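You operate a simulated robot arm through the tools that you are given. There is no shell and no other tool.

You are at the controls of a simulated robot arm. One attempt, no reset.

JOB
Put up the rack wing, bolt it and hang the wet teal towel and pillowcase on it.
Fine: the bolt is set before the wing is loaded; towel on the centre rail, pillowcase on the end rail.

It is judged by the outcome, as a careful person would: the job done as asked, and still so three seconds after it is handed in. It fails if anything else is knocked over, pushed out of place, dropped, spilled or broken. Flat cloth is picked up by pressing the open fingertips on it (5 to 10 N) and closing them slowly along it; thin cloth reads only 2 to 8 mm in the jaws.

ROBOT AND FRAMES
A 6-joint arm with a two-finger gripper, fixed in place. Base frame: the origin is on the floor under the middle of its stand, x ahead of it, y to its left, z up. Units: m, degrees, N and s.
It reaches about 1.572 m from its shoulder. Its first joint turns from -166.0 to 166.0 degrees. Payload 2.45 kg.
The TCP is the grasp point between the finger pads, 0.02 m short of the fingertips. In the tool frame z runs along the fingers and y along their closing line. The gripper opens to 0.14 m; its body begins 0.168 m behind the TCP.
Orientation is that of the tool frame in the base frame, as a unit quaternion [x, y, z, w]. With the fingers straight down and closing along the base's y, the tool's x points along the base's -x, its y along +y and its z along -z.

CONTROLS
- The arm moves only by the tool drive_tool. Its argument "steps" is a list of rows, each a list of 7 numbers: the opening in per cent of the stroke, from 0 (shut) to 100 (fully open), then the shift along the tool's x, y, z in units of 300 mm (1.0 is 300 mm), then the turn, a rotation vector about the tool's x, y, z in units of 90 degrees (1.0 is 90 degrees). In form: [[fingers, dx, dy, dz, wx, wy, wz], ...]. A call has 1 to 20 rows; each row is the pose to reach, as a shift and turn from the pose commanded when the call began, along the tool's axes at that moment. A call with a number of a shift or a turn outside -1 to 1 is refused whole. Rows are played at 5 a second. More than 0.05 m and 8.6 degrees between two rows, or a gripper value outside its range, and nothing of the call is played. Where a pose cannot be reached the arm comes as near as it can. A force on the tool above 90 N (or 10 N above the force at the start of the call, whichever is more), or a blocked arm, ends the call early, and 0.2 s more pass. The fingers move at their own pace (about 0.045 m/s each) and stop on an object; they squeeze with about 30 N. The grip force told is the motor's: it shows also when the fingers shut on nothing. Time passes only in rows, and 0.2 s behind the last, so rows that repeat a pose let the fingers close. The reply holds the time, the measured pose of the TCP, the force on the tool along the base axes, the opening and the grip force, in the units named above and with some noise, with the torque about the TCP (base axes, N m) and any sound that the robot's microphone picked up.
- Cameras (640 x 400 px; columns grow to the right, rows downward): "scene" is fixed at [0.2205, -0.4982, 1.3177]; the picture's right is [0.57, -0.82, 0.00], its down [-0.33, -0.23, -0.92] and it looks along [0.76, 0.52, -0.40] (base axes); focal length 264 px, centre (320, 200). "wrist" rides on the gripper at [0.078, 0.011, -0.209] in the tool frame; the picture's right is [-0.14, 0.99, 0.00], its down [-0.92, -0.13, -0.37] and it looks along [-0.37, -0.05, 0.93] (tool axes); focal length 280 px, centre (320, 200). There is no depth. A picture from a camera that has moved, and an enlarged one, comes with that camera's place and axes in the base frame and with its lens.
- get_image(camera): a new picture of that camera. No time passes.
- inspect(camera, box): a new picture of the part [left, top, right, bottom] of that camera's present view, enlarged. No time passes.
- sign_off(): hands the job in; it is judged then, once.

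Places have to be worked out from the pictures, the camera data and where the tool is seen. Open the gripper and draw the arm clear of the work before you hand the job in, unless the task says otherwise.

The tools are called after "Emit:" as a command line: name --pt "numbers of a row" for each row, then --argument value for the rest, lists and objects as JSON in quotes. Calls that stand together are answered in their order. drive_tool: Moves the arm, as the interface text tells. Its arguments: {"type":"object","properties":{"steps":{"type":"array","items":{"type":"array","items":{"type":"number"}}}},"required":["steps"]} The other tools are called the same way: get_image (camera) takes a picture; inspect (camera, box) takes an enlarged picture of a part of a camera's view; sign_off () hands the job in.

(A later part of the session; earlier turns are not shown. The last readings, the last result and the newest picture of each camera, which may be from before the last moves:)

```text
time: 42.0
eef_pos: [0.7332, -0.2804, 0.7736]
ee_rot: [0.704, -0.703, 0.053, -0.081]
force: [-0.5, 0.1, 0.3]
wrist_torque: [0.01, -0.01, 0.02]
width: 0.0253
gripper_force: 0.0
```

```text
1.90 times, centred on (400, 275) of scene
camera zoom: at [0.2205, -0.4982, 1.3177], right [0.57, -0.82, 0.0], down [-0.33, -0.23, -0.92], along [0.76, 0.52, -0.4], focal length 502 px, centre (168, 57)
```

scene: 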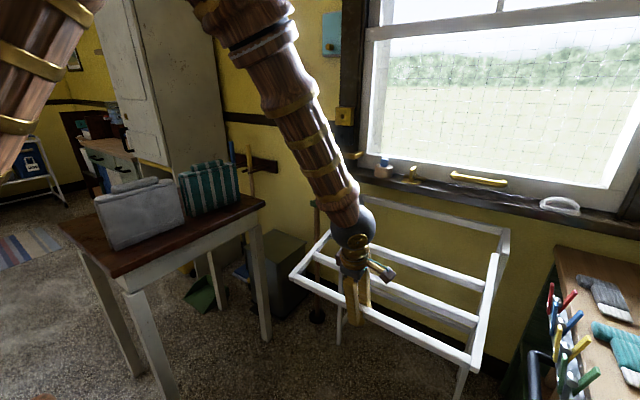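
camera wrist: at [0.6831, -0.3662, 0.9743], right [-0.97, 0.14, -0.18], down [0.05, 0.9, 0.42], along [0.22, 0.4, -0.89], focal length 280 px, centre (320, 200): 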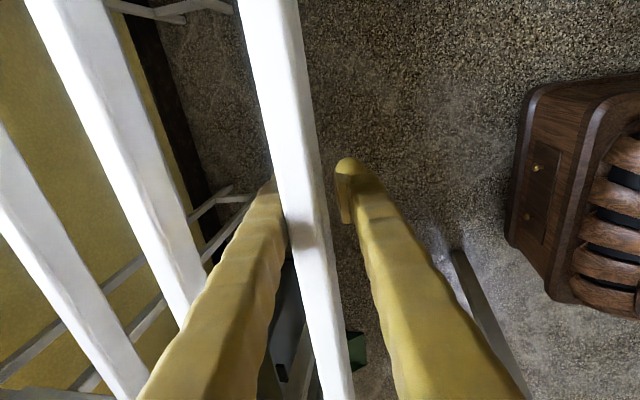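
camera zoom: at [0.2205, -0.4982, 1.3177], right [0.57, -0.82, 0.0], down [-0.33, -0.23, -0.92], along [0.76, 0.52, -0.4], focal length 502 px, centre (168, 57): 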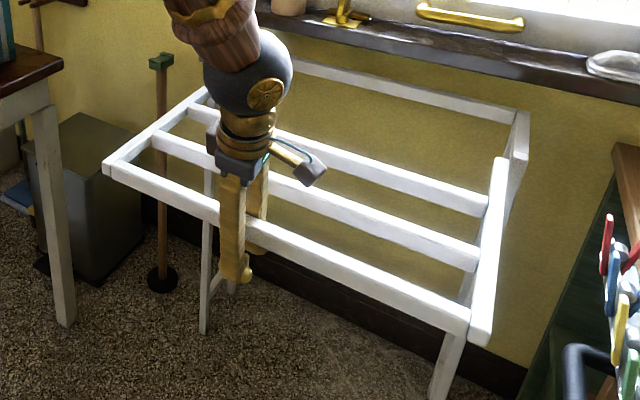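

Freed of the grip, the wing rose a few centimetres by itself to about horizontal, so the hinge is spring-assisted or balanced rather than falling. I open wider and check it stays before backing the fingers out upward.

Emit:
drive_tool --pt "30 0 0 0 0 0 0" --pt "50 0 0 0 0 0 0" --pt "60 0 0 0 0 0 0" --pt "60 0 0 0 0 0 0"

Emit:
get_image --camera "wrist"

Emit:
inspect --camera "scene" --box '[280, 170, 520, 380]'

```text
time: 43.0
eef_pos: [0.7342, -0.2812, 0.7726]
ee_rot: [0.704, -0.704, 0.053, -0.081]
force: [0.3, 1.4, -0.8]
wrist_torque: [0.0, -0.01, 0.02]
width: 0.0838
gripper_force: 0.1
```

```text
taken
camera wrist: at [0.6832, -0.3662, 0.9744], right [-0.97, 0.14, -0.18], down [0.05, 0.9, 0.42], along [0.22, 0.4, -0.89], focal length 280 px, centre (320, 200)
```

wrist: 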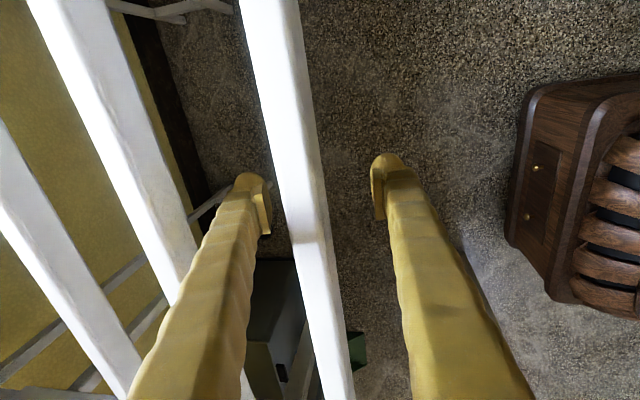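

```text
1.90 times, centred on (400, 275) of scene
camera zoom: at [0.2205, -0.4982, 1.3177], right [0.57, -0.82, 0.0], down [-0.33, -0.23, -0.92], along [0.76, 0.52, -0.4], focal length 502 px, centre (168, 57)
```

zoom: 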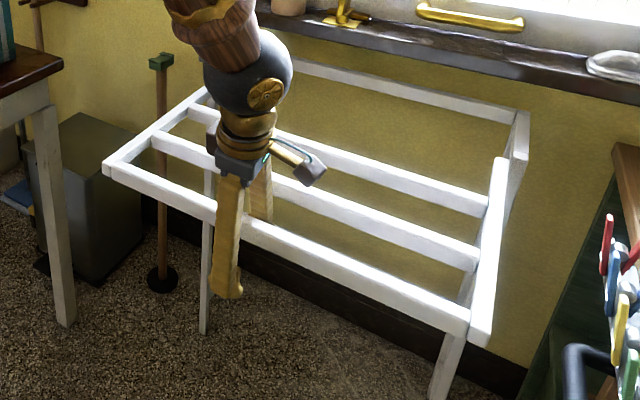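

The wing stays put at horizontal with the fingers wide open (end rail at about x 0.73, z 0.83). I withdraw the fingers upward along the tool axis.

Emit:
drive_tool --pt "60 0 0 -0.1 0 0 0" --pt "60 0 0 -0.25 0 0 0" --pt "60 0 0 -0.4 0 0 0" --pt "60 0 0 -0.55 0 0 0" --pt "60 0 0 -0.7 0 0 0" --pt "60 0 0 -0.85 0 0 0" --pt "60 0 0 -1.0 0 0 0"

Emit:
get_image --camera "scene"

Emit:
get_image --camera "wrist"

```text
time: 44.5
eef_pos: [0.6681, -0.2951, 1.0539]
ee_rot: [0.703, -0.698, 0.05, -0.124]
force: [0.0, 0.0, 0.1]
wrist_torque: [0.0, 0.02, -0.02]
width: 0.0839
gripper_force: 0.1
out of reach, approached as far as the arm can: row 2, 3, 4, 5, 6, 7
```

```text
taken
```

scene: 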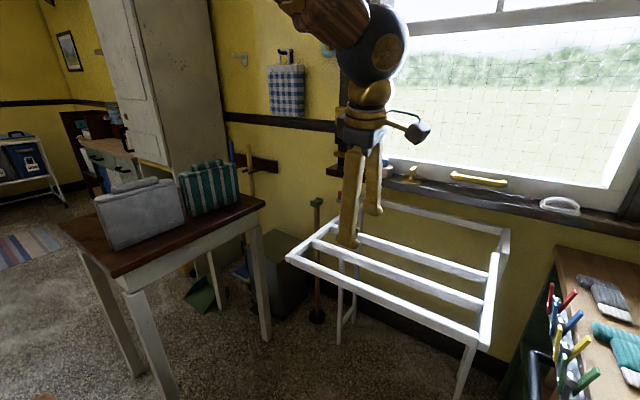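

```text
taken
camera wrist: at [0.609, -0.3935, 1.2472], right [-0.96, 0.14, -0.23], down [0.02, 0.88, 0.48], along [0.27, 0.46, -0.85], focal length 280 px, centre (320, 200)
```

wrist: 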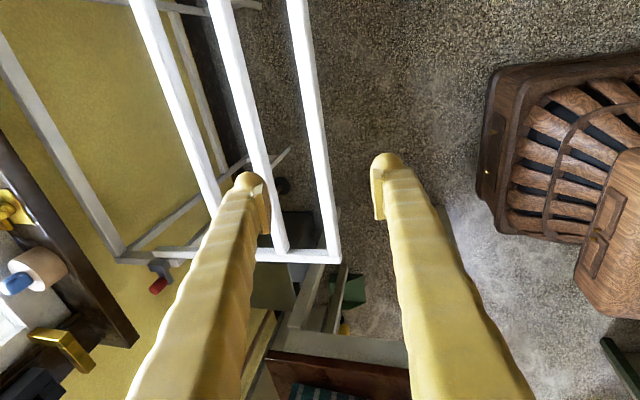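

The wing remains horizontal on its own. The wrist is in an awkward configuration, so I bring the tool over to y = 0 tilted 45° forward, from where I can pitch it back to pointing down in the arm's plane as I did before in reverse.

Emit:
drive_tool --pt "60 -0.124 -0.067 0 0.043 0.008 -0.003" --pt "60 -0.248 -0.134 0 0.086 0.016 -0.005" --pt "60 -0.372 -0.2 0 0.128 0.024 -0.008" --pt "60 -0.496 -0.267 0 0.171 0.032 -0.011" --pt "60 -0.62 -0.334 0 0.214 0.04 -0.014" --pt "60 -0.743 -0.4 0 0.257 0.048 -0.016" --pt "60 -0.867 -0.468 0 0.3 0.056 -0.019" --pt "60 -0.991 -0.535 0 0.342 0.064 -0.022" --pt "60 -0.991 -0.535 0 0.342 0.064 -0.022"

Emit:
get_image --camera "scene"

```text
time: 46.5
eef_pos: [0.8298, -0.005, 1.1322]
ee_rot: [0.652, -0.641, 0.273, -0.3]
force: [-0.1, 0.0, 0.8]
wrist_torque: [0.01, 0.02, 0.03]
width: 0.0842
gripper_force: 0.1
out of reach, approached as far as the arm can: row 8, 9
```

```text
taken
```

scene: 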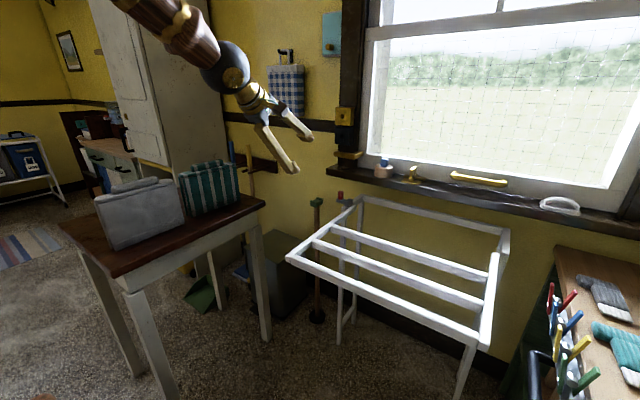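

The view of the rack is clear now; I enlarge the bolt area and the wing.

Emit:
inspect --camera "scene" --box '[320, 180, 380, 240]'

Emit:
inspect --camera "scene" --box '[280, 180, 520, 350]'

Emit:
get_image --camera "wrist"

```text
6.67 times, centred on (350, 210) of scene
camera zoom: at [0.2205, -0.4982, 1.3177], right [0.57, -0.82, 0.0], down [-0.33, -0.23, -0.92], along [0.76, 0.52, -0.4], focal length 1759 px, centre (120, 133)
```

zoom: 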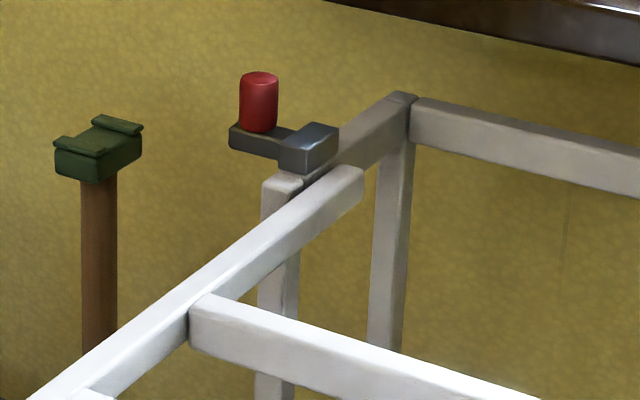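

```text
2.35 times, centred on (400, 265) of scene
camera zoom: at [0.2205, -0.4982, 1.3177], right [0.57, -0.82, 0.0], down [-0.33, -0.23, -0.92], along [0.76, 0.52, -0.4], focal length 621 px, centre (132, 47)
```

zoom: 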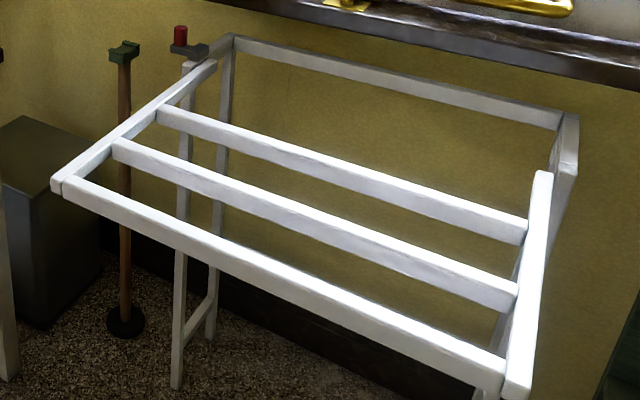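

```text
taken
camera wrist: at [0.6695, -0.0913, 1.2637], right [-0.67, 0.14, -0.73], down [-0.22, 0.9, 0.37], along [0.71, 0.4, -0.58], focal length 280 px, centre (320, 200)
```

wrist: 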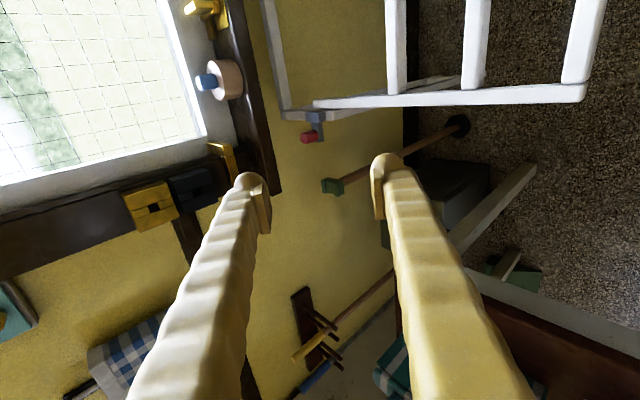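

The tail of the left wing bar now lies just under the bolt's level, and the bolt has about 1.5 cm of travel before its knob meets the guide block. I pitch the tool back to pointing down in the arm plane.

Emit:
drive_tool --pt "60 0.001 -0.028 0.031 -0.066 0.003 0.001" --pt "60 0.002 -0.056 0.062 -0.133 0.006 0.003" --pt "60 0.004 -0.084 0.093 -0.199 0.009 0.004" --pt "60 0.005 -0.112 0.124 -0.266 0.0125 0.005" --pt "30 0.006 -0.14 0.154 -0.332 0.016 0.006" --pt "0 0.007 -0.168 0.185 -0.398 0.019 0.008" --pt "0 0.008 -0.196 0.216 -0.465 0.022 0.009" --pt "0 0.0097 -0.224 0.247 -0.531 0.025 0.0102" --pt "0 0.0097 -0.224 0.247 -0.531 0.025 0.0102"

Emit:
get_image --camera "wrist"

```text
time: 48.5
eef_pos: [0.9122, 0.0018, 1.1018]
ee_rot: [-0.688, 0.714, 0.093, 0.097]
force: [0.1, -0.2, 0.7]
wrist_torque: [0.0, -0.01, 0.02]
width: 0.0
gripper_force: 16.7
out of reach, approached as far as the arm can: row 1, 2, 3, 4, 5, 6, 7, 8, 9
```

```text
taken
camera wrist: at [0.897, -0.1287, 1.2842], right [-0.98, 0.17, 0.04], down [0.16, 0.78, 0.6], along [0.07, 0.6, -0.8], focal length 280 px, centre (320, 200)
```

wrist: 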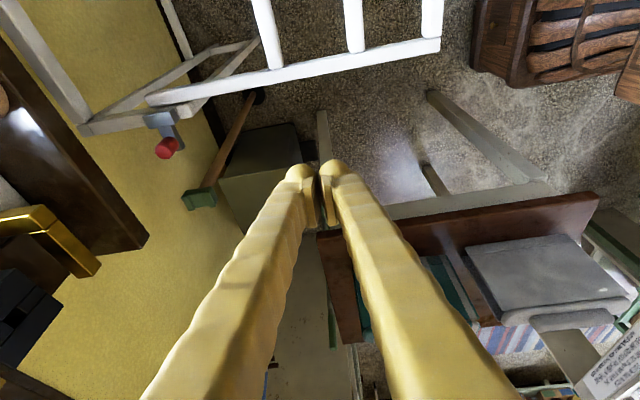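

The tool points nearly down but leans 15° toward +y, still near the wrist singularity. I command the remaining turn to vertical on the spot.

Emit:
drive_tool --pt "0 0 0 0 -0.001 0.043 -0.006" --pt "0 0 0 0 -0.002 0.086 -0.012" --pt "0 0 0 0 -0.003 0.129 -0.018" --pt "0 0 0 0 -0.0036 0.1718 -0.0235" --pt "0 0 0 0 -0.0036 0.1718 -0.0235" --pt "0 0 0 0 -0.0036 0.1718 -0.0235"

Emit:
get_image --camera "scene"

```text
time: 50.0
eef_pos: [0.9129, 0.0008, 1.1032]
ee_rot: [-0.688, 0.713, 0.093, 0.097]
force: [0.4, 0.0, -1.5]
wrist_torque: [-0.04, -0.01, 0.01]
width: 0.0
gripper_force: 29.5
out of reach, approached as far as the arm can: row 1, 2, 3, 4, 5, 6
```

```text
taken
```

scene: 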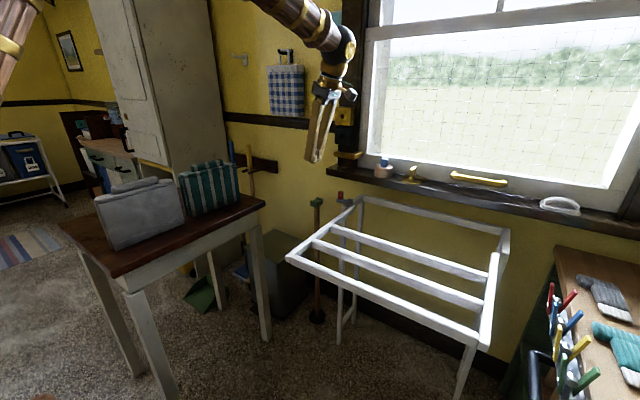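

The wrist is stuck against a joint stop in this mixed configuration. I go back to pointing straight forward (where the wrist resolves cleanly) and will then pitch down exactly in the arm plane at y = 0.

Emit:
drive_tool --pt "0 0 0 0 0.083 0.0096 -0.0127" --pt "0 0 0 0 0.165 0.0193 -0.0254" --pt "0 0 0 0 0.248 0.0289 -0.0382" --pt "0 0 0 0 0.33 0.0385 -0.0509" --pt "0 0 0 0 0.413 0.0482 -0.0636" --pt "0 0 0 0 0.496 0.0578 -0.0763" --pt "0 0 0 0 0.578 0.0674 -0.089" --pt "0 0 0 0 0.661 0.0771 -0.1017" --pt "0 0 0 0 0.743 0.0867 -0.1145" --pt "0 0 0 0 0.826 0.0963 -0.1272" --pt "0 0 0 0 0.908 0.106 -0.1399" --pt "0 0 0 0 0.991 0.1156 -0.1526" --pt "0 0 0 0 0.991 0.1156 -0.1526"

Emit:
get_image --camera "scene"

```text
time: 52.8
eef_pos: [0.9121, 0.0011, 1.1037]
ee_rot: [0.499, -0.5, 0.501, -0.5]
force: [-0.2, 0.6, 0.6]
wrist_torque: [0.01, -0.01, 0.0]
width: 0.0
gripper_force: 29.7
out of reach, approached as far as the arm can: row 7, 8
```

```text
taken
```

scene: 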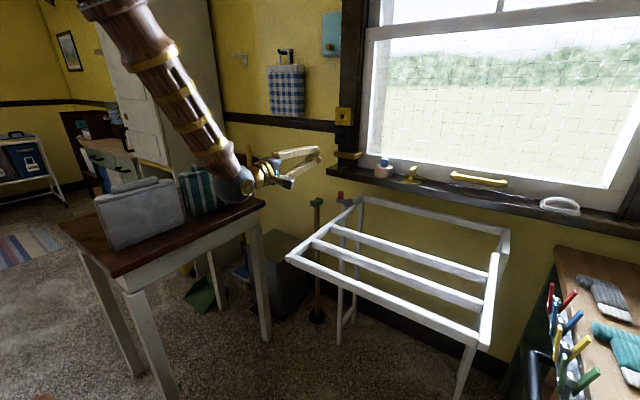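

Forward orientation is exact now. I pitch straight down about the base y axis with y held at 0.

Emit:
drive_tool --pt "0 0 0 0 -0.083 0 0" --pt "0 0 0 0 -0.167 0 0" --pt "0 0 0 0 -0.25 0 0" --pt "0 0 0 0 -0.333 0 0" --pt "0 0 0 0 -0.417 0 0" --pt "0 0 0 0 -0.5 0 0" --pt "0 0 0 0 -0.583 0 0" --pt "0 0 0 0 -0.667 0 0" --pt "0 0 0 0 -0.75 0 0" --pt "0 0 0 0 -0.833 0 0" --pt "0 0 0 0 -0.917 0 0" --pt "0 0 0 0 -1.0 0 0" --pt "0 0 0 0 -1.0 0 0"

Emit:
get_image --camera "wrist"

```text
time: 55.5
eef_pos: [0.9117, 0.0005, 1.1035]
ee_rot: [0.707, -0.707, 0.0, 0.0]
force: [0.2, 0.3, 0.1]
wrist_torque: [-0.01, 0.0, -0.01]
width: 0.0
gripper_force: 29.3
```

```text
taken
camera wrist: at [0.9001, -0.0762, 1.3144], right [-0.99, 0.14, 0.0], down [0.13, 0.92, 0.37], along [0.05, 0.37, -0.93], focal length 280 px, centre (320, 200)
```

wrist: 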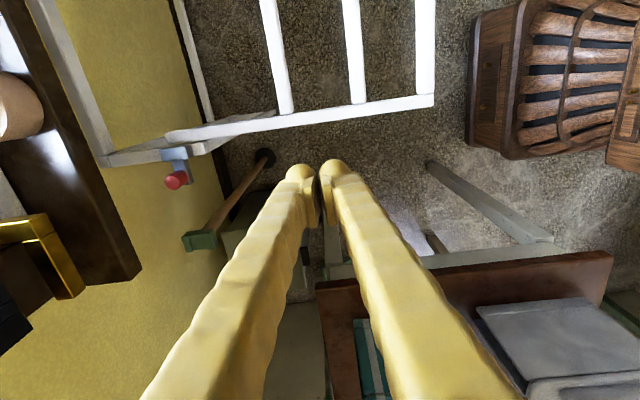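

Tool is exactly vertical now. Before lowering next to the bolt I check the golden fitting on the window jamb for clearance.

Emit:
inspect --camera "scene" --box '[310, 90, 430, 210]'

Emit:
inspect --camera "wrist" --box '[0, 100, 220, 360]'

```text
3.33 times, centred on (370, 150) of scene
camera zoom: at [0.2205, -0.4982, 1.3177], right [0.57, -0.82, 0.0], down [-0.33, -0.23, -0.92], along [0.76, 0.52, -0.4], focal length 879 px, centre (153, 367)
```

zoom: 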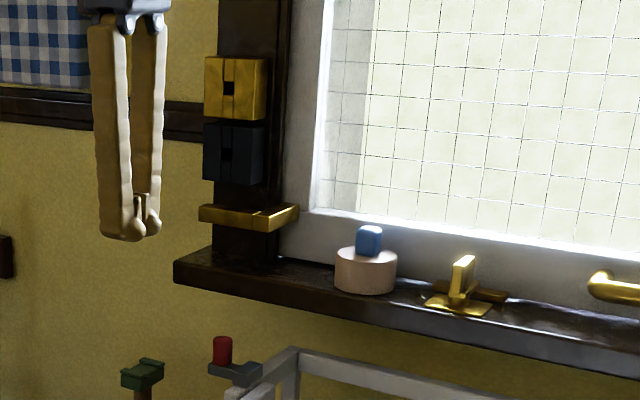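

```text
1.54 times, centred on (110, 230) of wrist
camera zoom: at [0.9001, -0.0762, 1.3144], right [-0.99, 0.14, 0.0], down [0.13, 0.92, 0.37], along [0.05, 0.37, -0.93], focal length 431 px, centre (643, 154)
```

zoom: 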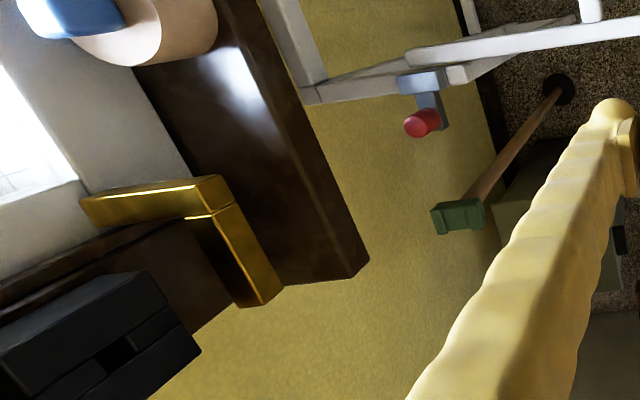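

The jamb fittings' front faces are at about x 1.25–1.265, leaving 4 cm or more clearance with the gripper at x 1.149. I move above and left of the knob, fingers shut.

Emit:
drive_tool --pt "0 -0.047 -0.132 0.024 0 0 0" --pt "0 -0.094 -0.263 0.048 0 0 0" --pt "0 -0.141 -0.395 0.072 0 0 0" --pt "0 -0.188 -0.527 0.097 0 0 0" --pt "0 -0.235 -0.658 0.121 0 0 0" --pt "0 -0.282 -0.79 0.145 0 0 0" --pt "0 -0.282 -0.79 0.145 0 0 0"

Emit:
get_image --camera "wrist"

Emit:
get_image --camera "scene"

```text
time: 57.1
eef_pos: [1.1476, 0.09, 1.061]
ee_rot: [0.707, -0.707, 0.0, -0.001]
force: [0.1, 0.2, -0.5]
wrist_torque: [0.05, 0.01, 0.0]
width: 0.0
gripper_force: 29.2
```

```text
taken
camera wrist: at [1.1358, 0.0119, 1.2719], right [-0.99, 0.14, 0.0], down [0.13, 0.92, 0.37], along [0.05, 0.37, -0.93], focal length 280 px, centre (320, 200)
```

wrist: 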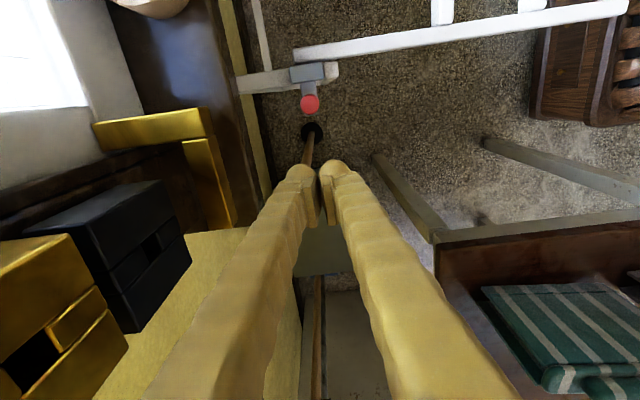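

```text
taken
```

scene: 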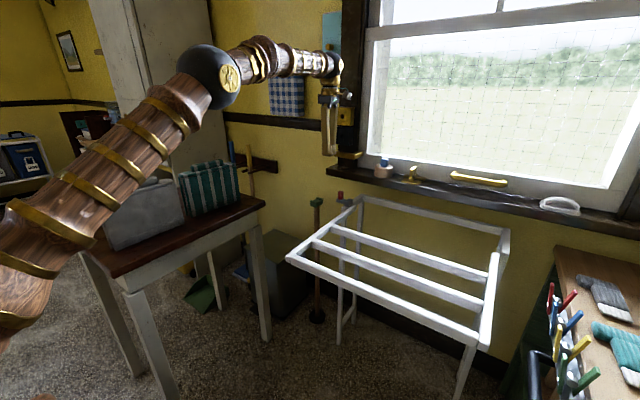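

The knob checks out at (1.150, 0.0285). I lower the shut fingers to tip height about 0.874 on its +y side, well clear of the green mop head at (1.21, 0.20, 0.78).

Emit:
drive_tool --pt "0 0 -0.005 0.14 0 0 0" --pt "0 0 -0.005 0.28 0 0 0" --pt "0 0 -0.005 0.42 0 0 0" --pt "0 0 -0.005 0.557 0 0 0" --pt "0 0 -0.005 0.557 0 0 0"

Emit:
get_image --camera "wrist"

Emit:
inspect --camera "scene" --box '[300, 140, 400, 240]'

```text
time: 58.4
eef_pos: [1.1497, 0.087, 0.8941]
ee_rot: [-0.707, 0.707, -0.001, 0.001]
force: [-0.7, -0.1, 0.2]
wrist_torque: [0.01, 0.02, -0.01]
width: 0.0
gripper_force: 29.4
```

```text
taken
camera wrist: at [1.1371, 0.009, 1.1035], right [-0.99, 0.14, 0.0], down [0.13, 0.92, 0.37], along [0.05, 0.37, -0.93], focal length 280 px, centre (320, 200)
```

wrist: 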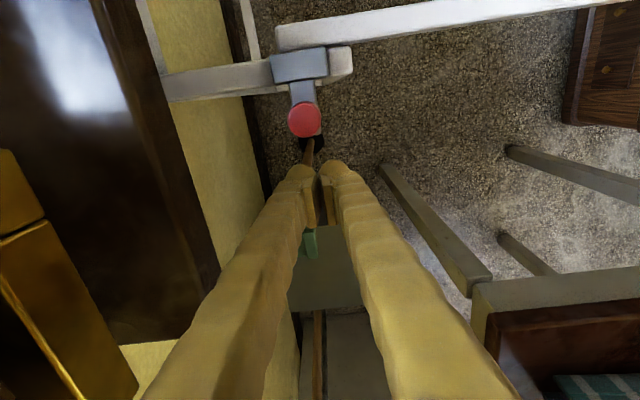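

```text
4.00 times, centred on (350, 190) of scene
camera zoom: at [0.2205, -0.4982, 1.3177], right [0.57, -0.82, 0.0], down [-0.33, -0.23, -0.92], along [0.76, 0.52, -0.4], focal length 1055 px, centre (200, 240)
```

zoom: 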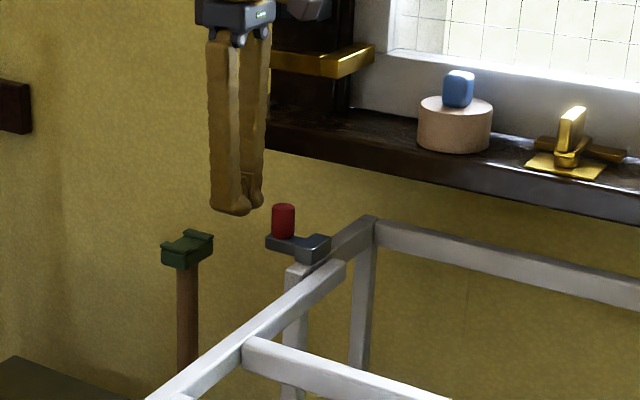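

The shut fingers are right beside the knob. I push toward -y in small steps and watch the force.

Emit:
drive_tool --pt "0 0.03 0 0 0 0 0" --pt "0 0.06 0 0 0 0 0" --pt "0 0.09 0 0 0 0 0" --pt "0 0.11 0 0 0 0 0" --pt "0 0.13 0 0 0 0 0" --pt "0 0.13 0 0 0 0 0"

Emit:
get_image --camera "wrist"

```text
time: 59.8
eef_pos: [1.15, 0.0471, 0.8936]
ee_rot: [0.708, -0.707, 0.001, -0.001]
force: [0.1, -0.2, 1.5]
wrist_torque: [-0.01, 0.01, 0.02]
width: 0.0001
gripper_force: 29.2
```

```text
taken
camera wrist: at [1.138, -0.031, 1.1033], right [-0.99, 0.14, 0.0], down [0.13, 0.92, 0.37], along [0.05, 0.37, -0.93], focal length 280 px, centre (320, 200)
```

wrist: 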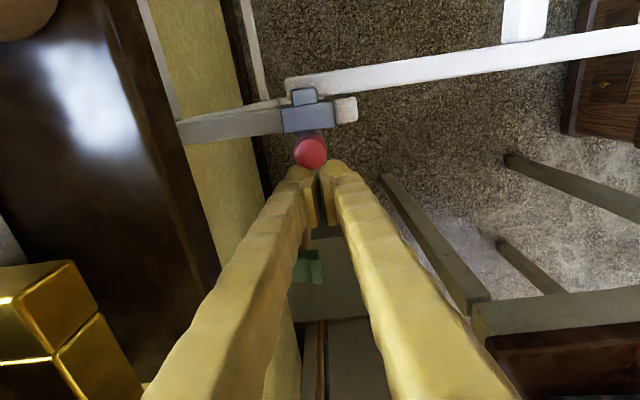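

The bolt is sliding: its tip now shows beyond the guide block over the tail, with no force yet. I continue in 3 mm steps until it seats.

Emit:
drive_tool --pt "0 0.01 0 0 0 0 0" --pt "0 0.02 0 0 0 0 0" --pt "0 0.03 0 0 0 0 0" --pt "0 0.03 0 0 0 0 0"

Emit:
inspect --camera "wrist" --box '[220, 60, 400, 200]'

```text
time: 60.8
eef_pos: [1.152, 0.0377, 0.8935]
ee_rot: [0.707, -0.707, 0.001, -0.001]
force: [0.0, 0.5, 0.6]
wrist_torque: [0.0, -0.01, -0.02]
width: 0.0
gripper_force: 29.0
```

```text
2.86 times, centred on (310, 130) of wrist
camera zoom: at [1.1392, -0.0404, 1.1034], right [-0.99, 0.14, 0.0], down [0.13, 0.92, 0.37], along [0.05, 0.37, -0.93], focal length 801 px, centre (349, 400)
```

zoom: 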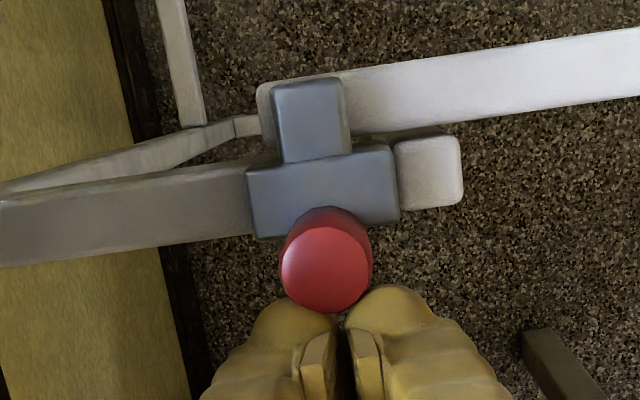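

The bolt now spans right over the tail and the knob is almost at the block. I nudge a little further to seat it, in 1 mm steps.

Emit:
drive_tool --pt "0 0.0035 0 0 0 0 0" --pt "0 0.007 0 0 0 0 0" --pt "0 0.0105 0 0 0 0 0" --pt "0 0.0105 0 0 0 0 0"

Emit:
inspect --camera "wrist" --box '[220, 60, 400, 200]'

```text
time: 61.8
eef_pos: [1.1503, 0.035, 0.8935]
ee_rot: [-0.707, 0.707, 0.0, 0.0]
force: [-0.7, 0.5, 0.0]
wrist_torque: [0.0, 0.01, 0.01]
width: 0.0
gripper_force: 29.3
```

```text
2.86 times, centred on (310, 130) of wrist
camera zoom: at [1.139, -0.0425, 1.1031], right [-0.99, 0.14, 0.0], down [0.13, 0.92, 0.37], along [0.05, 0.37, -0.93], focal length 801 px, centre (349, 400)
```

zoom: 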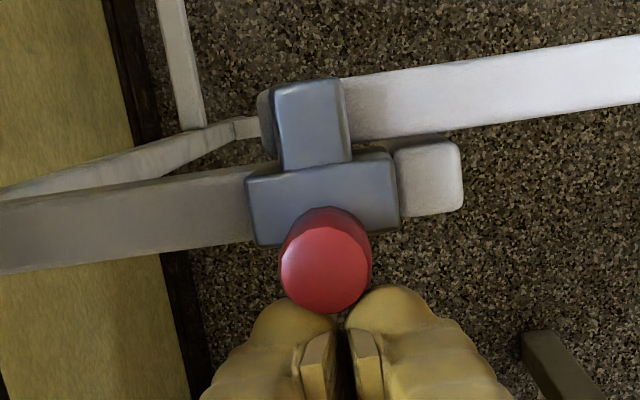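

Still moving freely; I continue a few more millimetres until a stop is felt.

Emit:
drive_tool --pt "0 0.005 0 0 0 0 0" --pt "0 0.01 0 0 0 0 0" --pt "0 0.015 0 0 0 0 0" --pt "0 0.02 0 0 0 0 0" --pt "0 0.02 0 0 0 0 0"

Emit:
inspect --camera "wrist" --box '[220, 60, 400, 200]'

```text
time: 63.0
eef_pos: [1.1511, 0.0298, 0.8931]
ee_rot: [0.707, -0.707, 0.001, -0.001]
force: [0.2, 1.1, 0.1]
wrist_torque: [0.01, 0.01, 0.02]
width: 0.0
gripper_force: 29.5
```

```text
2.86 times, centred on (310, 130) of wrist
camera zoom: at [1.1391, -0.0481, 1.1037], right [-0.99, 0.14, 0.0], down [0.13, 0.92, 0.37], along [0.05, 0.37, -0.93], focal length 801 px, centre (349, 400)
```

zoom: 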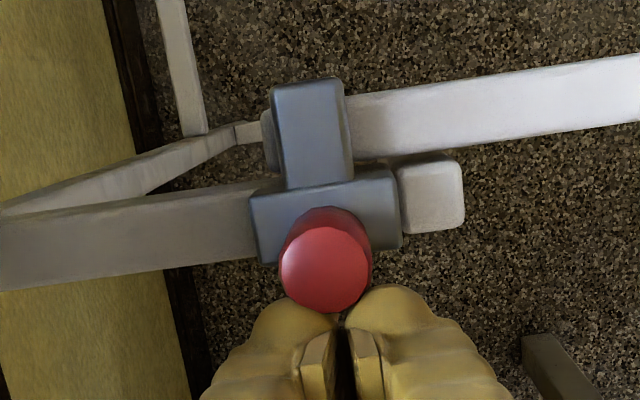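

The bolt's tip is now past the tail's inner edge. I look from the scene camera at the knob against the block.

Emit:
inspect --camera "scene" --box '[320, 170, 380, 230]'

Emit:
drive_tool --pt "0 0.005 0 0 0 0 0" --pt "0 0.01 0 0 0 0 0" --pt "0 0.015 0 0 0 0 0" --pt "0 0.015 0 0 0 0 0"

Emit:
inspect --camera "scene" --box '[320, 170, 380, 230]'

```text
6.67 times, centred on (350, 200) of scene
camera zoom: at [0.2205, -0.4982, 1.3177], right [0.57, -0.82, 0.0], down [-0.33, -0.23, -0.92], along [0.76, 0.52, -0.4], focal length 1759 px, centre (120, 200)
```

zoom: 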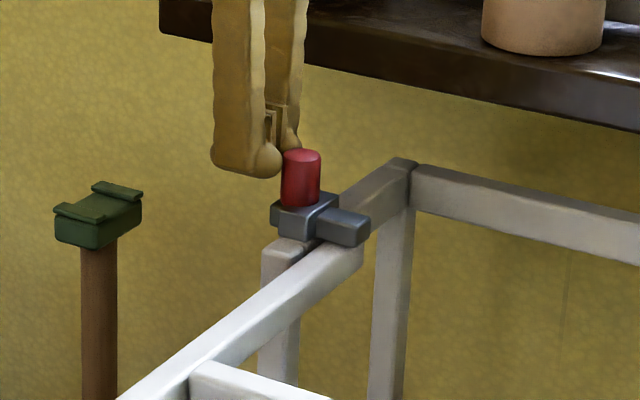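

```text
time: 64.0
eef_pos: [1.1503, 0.0244, 0.8937]
ee_rot: [-0.707, 0.707, -0.001, 0.0]
force: [0.7, 2.0, -0.6]
wrist_torque: [0.02, -0.04, 0.03]
width: 0.0
gripper_force: 29.9
```

```text
6.67 times, centred on (350, 200) of scene
camera zoom: at [0.2205, -0.4982, 1.3177], right [0.57, -0.82, 0.0], down [-0.33, -0.23, -0.92], along [0.76, 0.52, -0.4], focal length 1759 px, centre (120, 200)
```

zoom: 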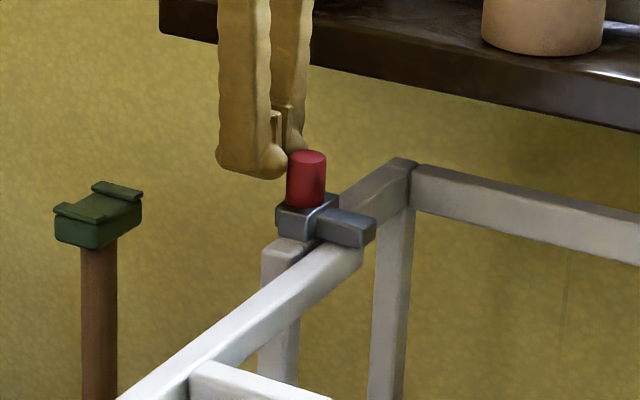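

The bolt lies fully across the tail. I keep pushing gently to find its end stop, so it's certainly home.

Emit:
drive_tool --pt "0 0.004 0 0 0 0 0" --pt "0 0.008 0 0 0 0 0" --pt "0 0.012 0 0 0 0 0" --pt "0 0.012 0 0 0 0 0"

Emit:
inspect --camera "scene" --box '[320, 170, 380, 230]'

```text
time: 65.0
eef_pos: [1.1511, 0.0208, 0.8935]
ee_rot: [0.707, -0.707, 0.0, -0.002]
force: [0.7, 3.6, -1.4]
wrist_torque: [0.06, 0.0, 0.05]
width: 0.0
gripper_force: 29.3
```

```text
6.67 times, centred on (350, 200) of scene
camera zoom: at [0.2205, -0.4982, 1.3177], right [0.57, -0.82, 0.0], down [-0.33, -0.23, -0.92], along [0.76, 0.52, -0.4], focal length 1759 px, centre (120, 200)
```

zoom: 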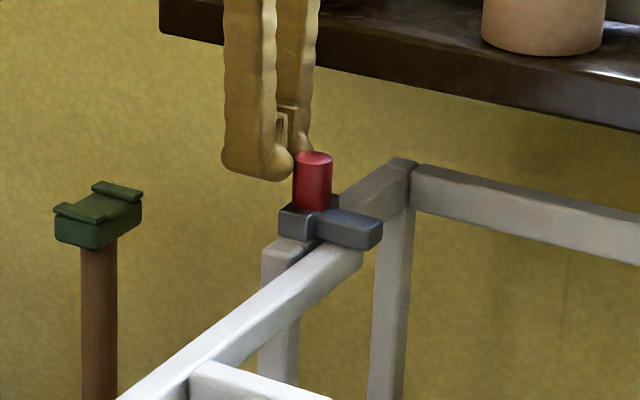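

It's still sliding with a slowly rising force (3.6 N). I continue by small steps.

Emit:
drive_tool --pt "0 0.004 0 0 0 0 0" --pt "0 0.008 0 0 0 0 0" --pt "0 0.012 0 0 0 0 0" --pt "0 0.012 0 0 0 0 0"

Emit:
drive_tool --pt "0 0.004 0 0 0 0 0" --pt "0 0.008 0 0 0 0 0" --pt "0 0.008 0 0 0 0 0"

Emit:
inspect --camera "scene" --box '[320, 170, 380, 230]'

Emit:
inspect --camera "wrist" --box '[220, 60, 400, 200]'

```text
time: 66.0
eef_pos: [1.1511, 0.0215, 0.8942]
ee_rot: [0.708, -0.706, 0.0, -0.001]
force: [3.6, 38.2, -6.3]
wrist_torque: [0.48, 0.07, 0.33]
width: 0.0
gripper_force: 29.3
```

```text
time: 66.8
eef_pos: [1.1506, 0.0204, 0.8945]
ee_rot: [0.708, -0.706, -0.001, -0.002]
force: [-10.5, 72.6, 5.3]
wrist_torque: [0.61, 0.18, 0.37]
width: 0.0
gripper_force: 29.2
```

```text
6.67 times, centred on (350, 200) of scene
camera zoom: at [0.2205, -0.4982, 1.3177], right [0.57, -0.82, 0.0], down [-0.33, -0.23, -0.92], along [0.76, 0.52, -0.4], focal length 1759 px, centre (120, 200)
```

zoom: 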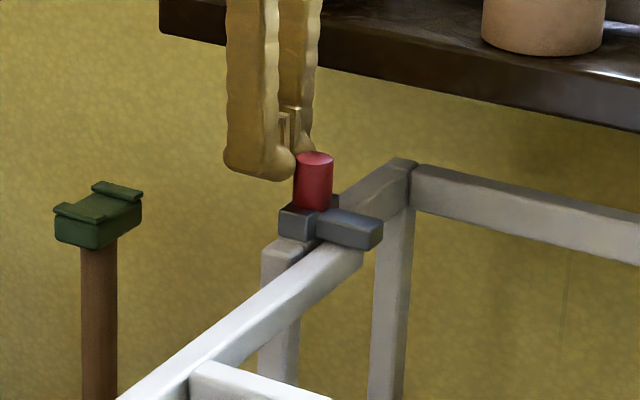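

```text
2.86 times, centred on (310, 130) of wrist
camera zoom: at [1.1392, -0.0585, 1.1041], right [-0.99, 0.13, 0.0], down [0.12, 0.92, 0.37], along [0.05, 0.37, -0.93], focal length 801 px, centre (349, 400)
```

zoom: 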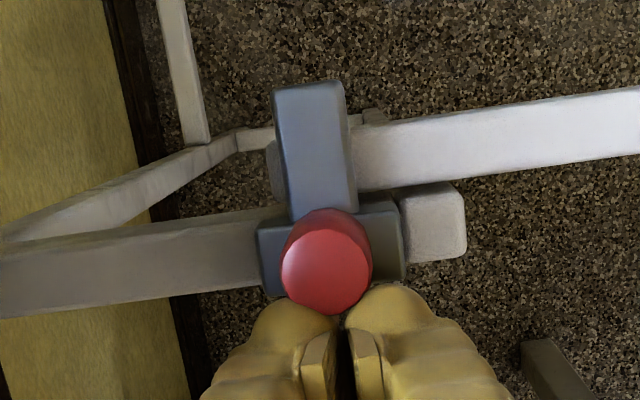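

The stop was hit (72 N) and the rack has not shifted, so the bolt is fully home. I back the fingers off in +y and rise.

Emit:
drive_tool --pt "0 -0.04 0 0 0 0 0" --pt "0 -0.15 0 0 0 0 0" --pt "0 -0.2 0 -0.12 0 0 0" --pt "0 -0.2 0 -0.27 0 0 0" --pt "0 -0.2 0 -0.42 0 0 0" --pt "0 -0.2 0 -0.57 0 0 0" --pt "0 -0.2 0.1 -0.68 0 0 0" --pt "0 -0.2 0.25 -0.75 0 0 0" --pt "0 -0.2 0.4 -0.8 0 0 0" --pt "0 -0.2 0.55 -0.85 0 0 0" --pt "0 -0.2 0.7 -0.9 0 0 0"

Emit:
get_image --camera "scene"

Emit:
inspect --camera "scene" --box '[320, 170, 380, 230]'

Emit:
get_image --camera "wrist"

```text
time: 69.2
eef_pos: [0.9389, 0.0754, 1.1647]
ee_rot: [-0.707, 0.707, 0.0, 0.0]
force: [0.8, -0.8, -1.5]
wrist_torque: [0.03, 0.04, -0.01]
width: 0.0
gripper_force: 29.4
```

```text
taken
```

scene: 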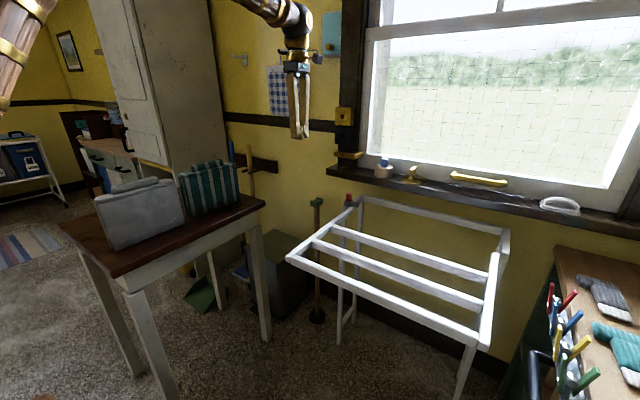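

```text
6.67 times, centred on (350, 200) of scene
camera zoom: at [0.2205, -0.4982, 1.3177], right [0.57, -0.82, 0.0], down [-0.33, -0.23, -0.92], along [0.76, 0.52, -0.4], focal length 1759 px, centre (120, 200)
```

zoom: 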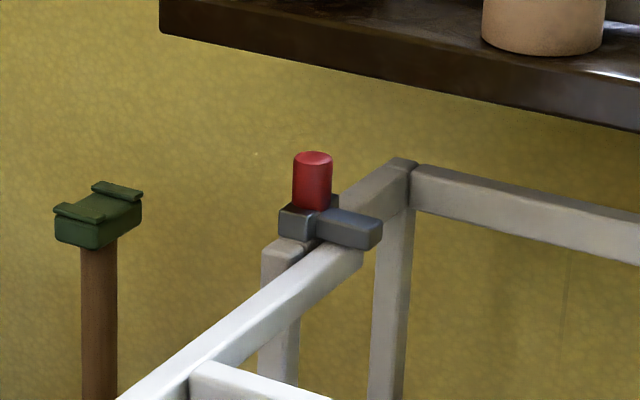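

```text
taken
camera wrist: at [0.9264, -0.0017, 1.3752], right [-0.99, 0.14, 0.0], down [0.13, 0.92, 0.37], along [0.05, 0.37, -0.93], focal length 280 px, centre (320, 200)
```

wrist: 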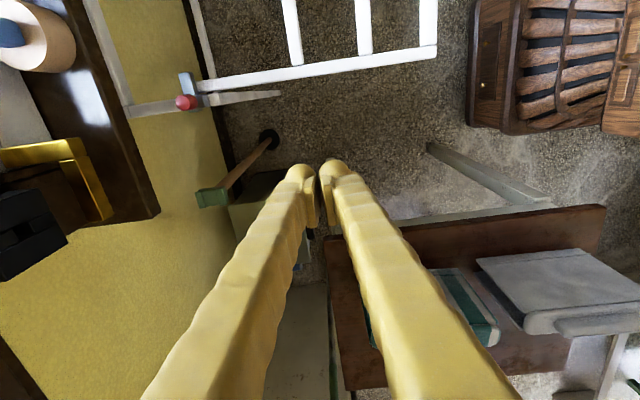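

The bolt is set and stays. Now I move over toward the table to view the two cloths from above.

Emit:
drive_tool --pt "20 -0.1 0.11 0 0 0 0" --pt "40 -0.2 0.22 0 0 0 0" --pt "60 -0.3 0.33 0 0 0 0" --pt "60 -0.4 0.44 0 0 0 0" --pt "60 -0.5 0.55 -0.02 0 0 0" --pt "60 -0.6 0.66 -0.05 0 0 0" --pt "60 -0.7 0.77 -0.08 0 0 0" --pt "60 -0.8 0.88 -0.1 0 0 0" --pt "60 -0.9 1.0 -0.12 0 0 0" --pt "60 -0.9 1.0 -0.12 0 0 0"

Emit:
get_image --camera "wrist"

Emit:
get_image --camera "scene"

```text
time: 71.3
eef_pos: [0.6423, 0.3431, 1.1987]
ee_rot: [-0.707, 0.707, 0.0, 0.001]
force: [-0.4, 0.1, 0.0]
wrist_torque: [0.03, -0.02, 0.03]
width: 0.0842
gripper_force: 0.1
```

```text
taken
camera wrist: at [0.6305, 0.2662, 1.4088], right [-0.99, 0.14, 0.0], down [0.13, 0.92, 0.37], along [0.05, 0.37, -0.93], focal length 280 px, centre (320, 200)
```

wrist: 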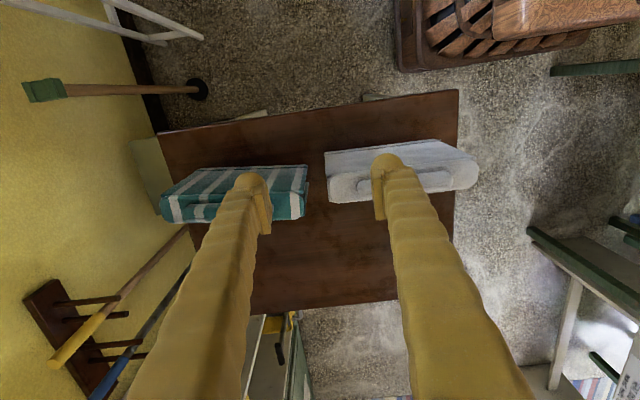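

```text
taken
```

scene: 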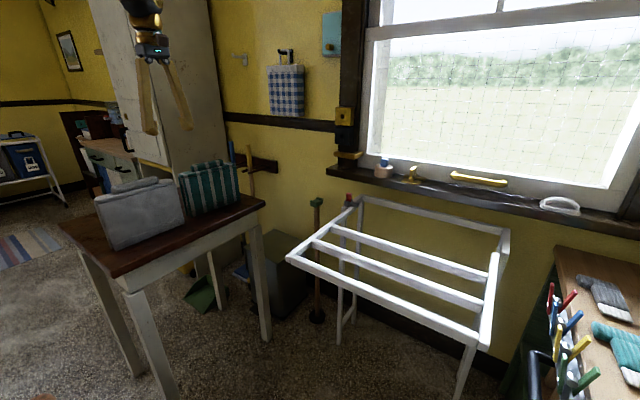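

The table and both folded cloths run along the base x axis. I enlarge them to see their ridges and folds.

Emit:
inspect --camera "wrist" --box '[140, 130, 330, 250]'

Emit:
inspect --camera "wrist" --box '[300, 110, 500, 230]'

Emit:
inspect --camera "scene" --box '[80, 150, 270, 270]'

```text
3.33 times, centred on (235, 190) of wrist
camera zoom: at [0.6305, 0.2662, 1.4088], right [-0.99, 0.14, 0.0], down [0.13, 0.92, 0.37], along [0.05, 0.37, -0.93], focal length 935 px, centre (603, 233)
```

zoom: 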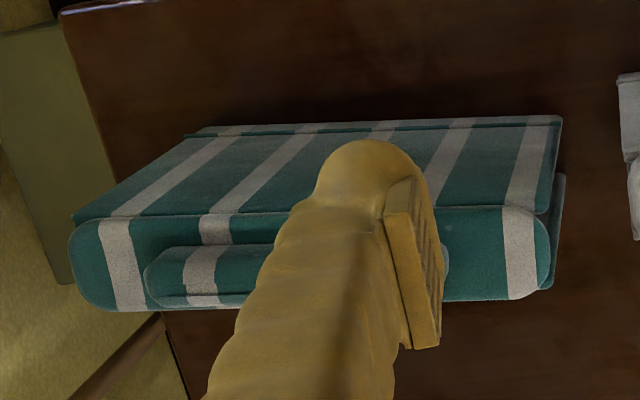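

```text
3.20 times, centred on (400, 170) of wrist
camera zoom: at [0.6305, 0.2662, 1.4088], right [-0.99, 0.14, 0.0], down [0.13, 0.92, 0.37], along [0.05, 0.37, -0.93], focal length 897 px, centre (64, 296)
```

zoom: 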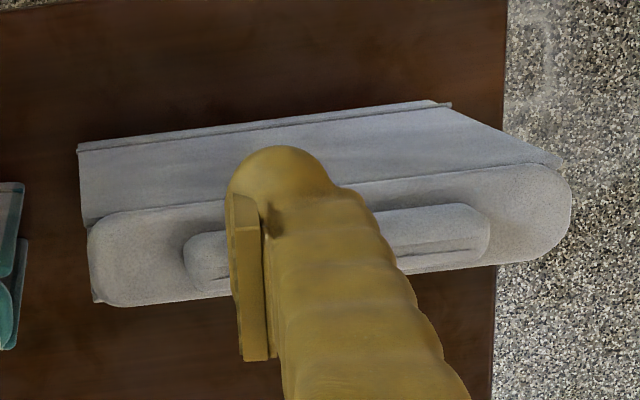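

```text
3.33 times, centred on (175, 210) of scene
camera zoom: at [0.2205, -0.4982, 1.3177], right [0.57, -0.82, 0.0], down [-0.33, -0.23, -0.92], along [0.76, 0.52, -0.4], focal length 879 px, centre (803, 167)
```

zoom: 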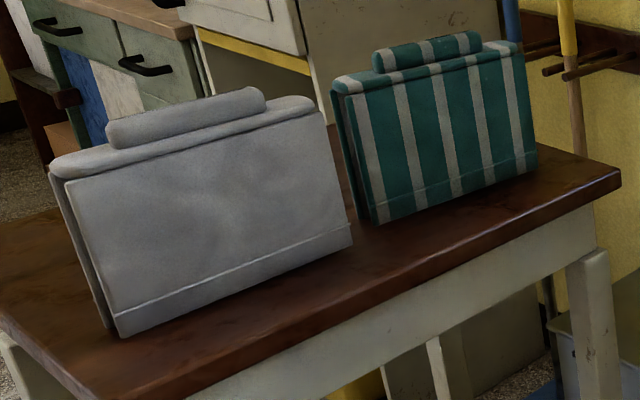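

Both are folded saddles with a grip roll on top: the teal towel's roll spans x 0.72–0.85 at y 0.41 (top z 1.035), the grey pillowcase's x 0.47–0.60 at y 0.40 (top z 1.045), table top about 0.86. I go above the towel and turn so the fingers close across its roll.

Emit:
drive_tool --pt "80 -0.018 -0.04 0.005 0 0 0.083" --pt "100 -0.036 -0.08 0.01 0 0 0.167" --pt "100 -0.054 -0.12 0.015 0 0 0.25" --pt "100 -0.072 -0.16 0.02 0 0 0.333" --pt "100 -0.09 -0.2 0.025 0 0 0.417" --pt "100 -0.108 -0.24 0.03 0 0 0.5" --pt "100 -0.126 -0.28 0.035 0 0 0.583" --pt "100 -0.144 -0.32 0.04 0 0 0.667" --pt "100 -0.162 -0.36 0.045 0 0 0.75" --pt "100 -0.18 -0.4 0.05 0 0 0.833" --pt "100 -0.2 -0.44 0.06 0 0 0.917" --pt "100 -0.217 -0.473 0.067 0 0 1.0" --pt "100 -0.217 -0.473 0.067 0 0 1.0"

Emit:
get_image --camera "wrist"

Emit:
get_image --camera "scene"

```text
time: 74.2
eef_pos: [0.7825, 0.4098, 1.1806]
ee_rot: [0.0, 1.0, 0.0, 0.001]
force: [0.0, 0.1, -0.2]
wrist_torque: [0.01, 0.0, -0.01]
width: 0.1401
gripper_force: 0.0
```

```text
taken
camera wrist: at [0.7032, 0.4216, 1.3905], right [0.14, 0.99, 0.0], down [0.92, -0.13, 0.37], along [0.37, -0.05, -0.93], focal length 280 px, centre (320, 200)
```

wrist: 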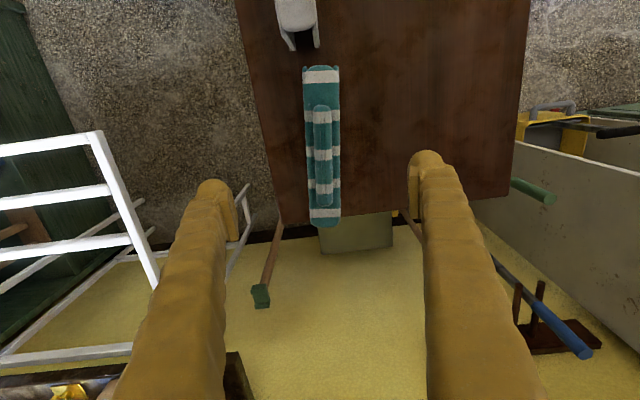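

```text
taken
```

scene: 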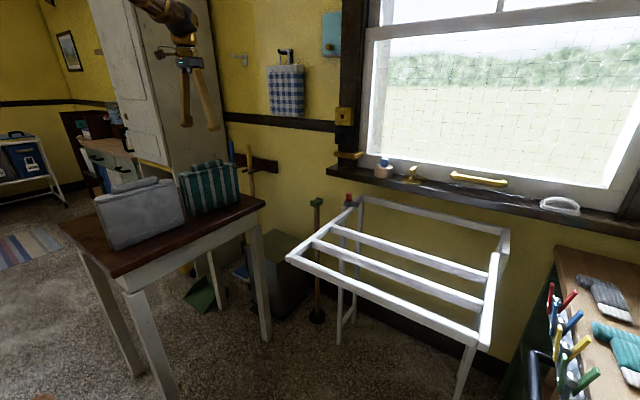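

Emit:
inspect --camera "wrist" --box '[250, 0, 400, 240]'

```text
1.67 times, centred on (325, 120) of wrist
camera zoom: at [0.7032, 0.4216, 1.3905], right [0.14, 0.99, 0.0], down [0.92, -0.13, 0.37], along [0.37, -0.05, -0.93], focal length 467 px, centre (312, 333)
```

zoom: 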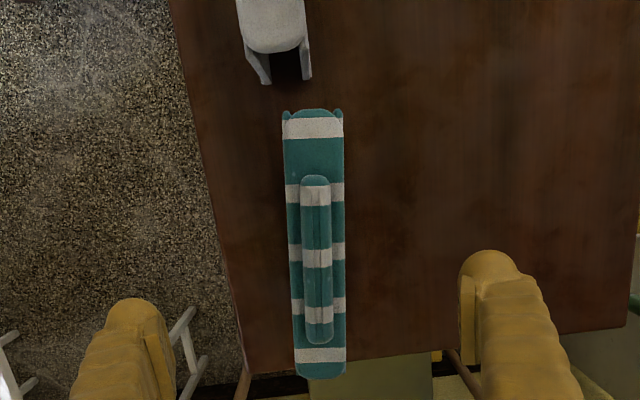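

From straight above, the towel's roll runs from about (0.727, 0.421) to (0.850, 0.408), i.e. turned about -6°, and the saddle panels flare open underneath. I align the tool by 6°, centre on (0.788, 0.414) and lower to z 1.03 with the fingers at 60 %.

Emit:
drive_tool --pt "60 -0.018 0.014 0.0 0 0 0.0667" --pt "60 -0.018 0.014 0.12 0 0 0.0667" --pt "60 -0.018 0.014 0.24 0 0 0.0667" --pt "60 -0.018 0.014 0.36 0 0 0.0667" --pt "60 -0.018 0.014 0.45 0 0 0.0667" --pt "60 -0.018 0.014 0.502 0 0 0.0667" --pt "60 -0.018 0.014 0.502 0 0 0.0667"

Emit:
get_image --camera "wrist"

Emit:
inspect --camera "scene" --box '[160, 120, 260, 230]'

```text
time: 75.8
eef_pos: [0.7858, 0.4149, 1.0292]
ee_rot: [0.052, 0.999, 0.0, 0.0]
force: [0.6, 1.5, 0.3]
wrist_torque: [-0.02, -0.01, -0.01]
width: 0.0841
gripper_force: 0.0
```

```text
taken
camera wrist: at [0.7079, 0.4349, 1.2398], right [0.24, 0.97, 0.0], down [0.9, -0.22, 0.37], along [0.36, -0.09, -0.93], focal length 280 px, centre (320, 200)
```

wrist: 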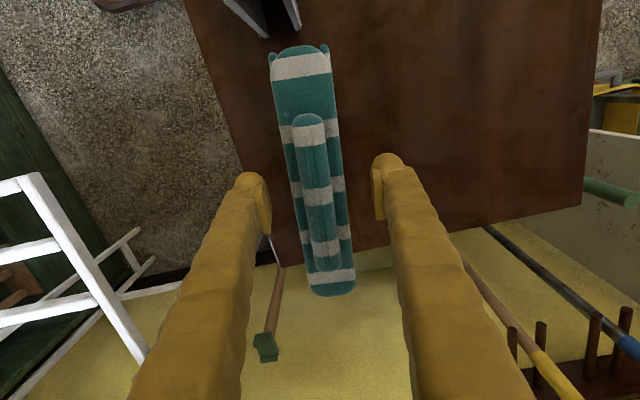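

```text
3.64 times, centred on (210, 175) of scene
camera zoom: at [0.2205, -0.4982, 1.3177], right [0.57, -0.82, 0.0], down [-0.33, -0.23, -0.92], along [0.76, 0.52, -0.4], focal length 959 px, centre (720, 291)
```

zoom: 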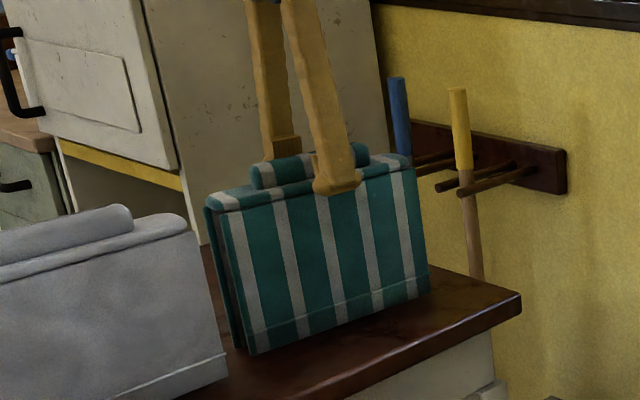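

The fingers straddle the roll. I zoom in to measure the remaining misalignment before closing.

Emit:
inspect --camera "wrist" --box '[240, 30, 400, 310]'

```text
1.43 times, centred on (320, 170) of wrist
camera zoom: at [0.7079, 0.4349, 1.2398], right [0.24, 0.97, 0.0], down [0.9, -0.22, 0.37], along [0.36, -0.09, -0.93], focal length 401 px, centre (320, 243)
```

zoom: 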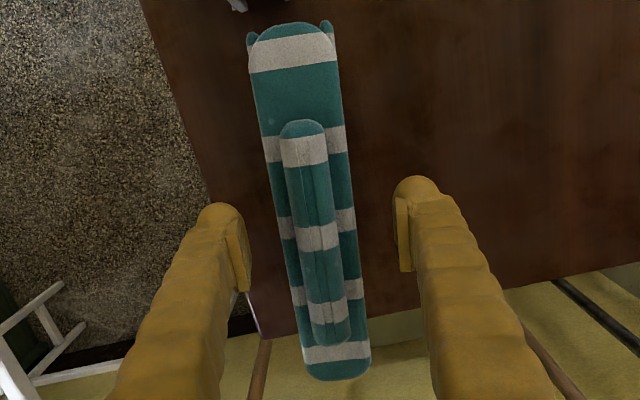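

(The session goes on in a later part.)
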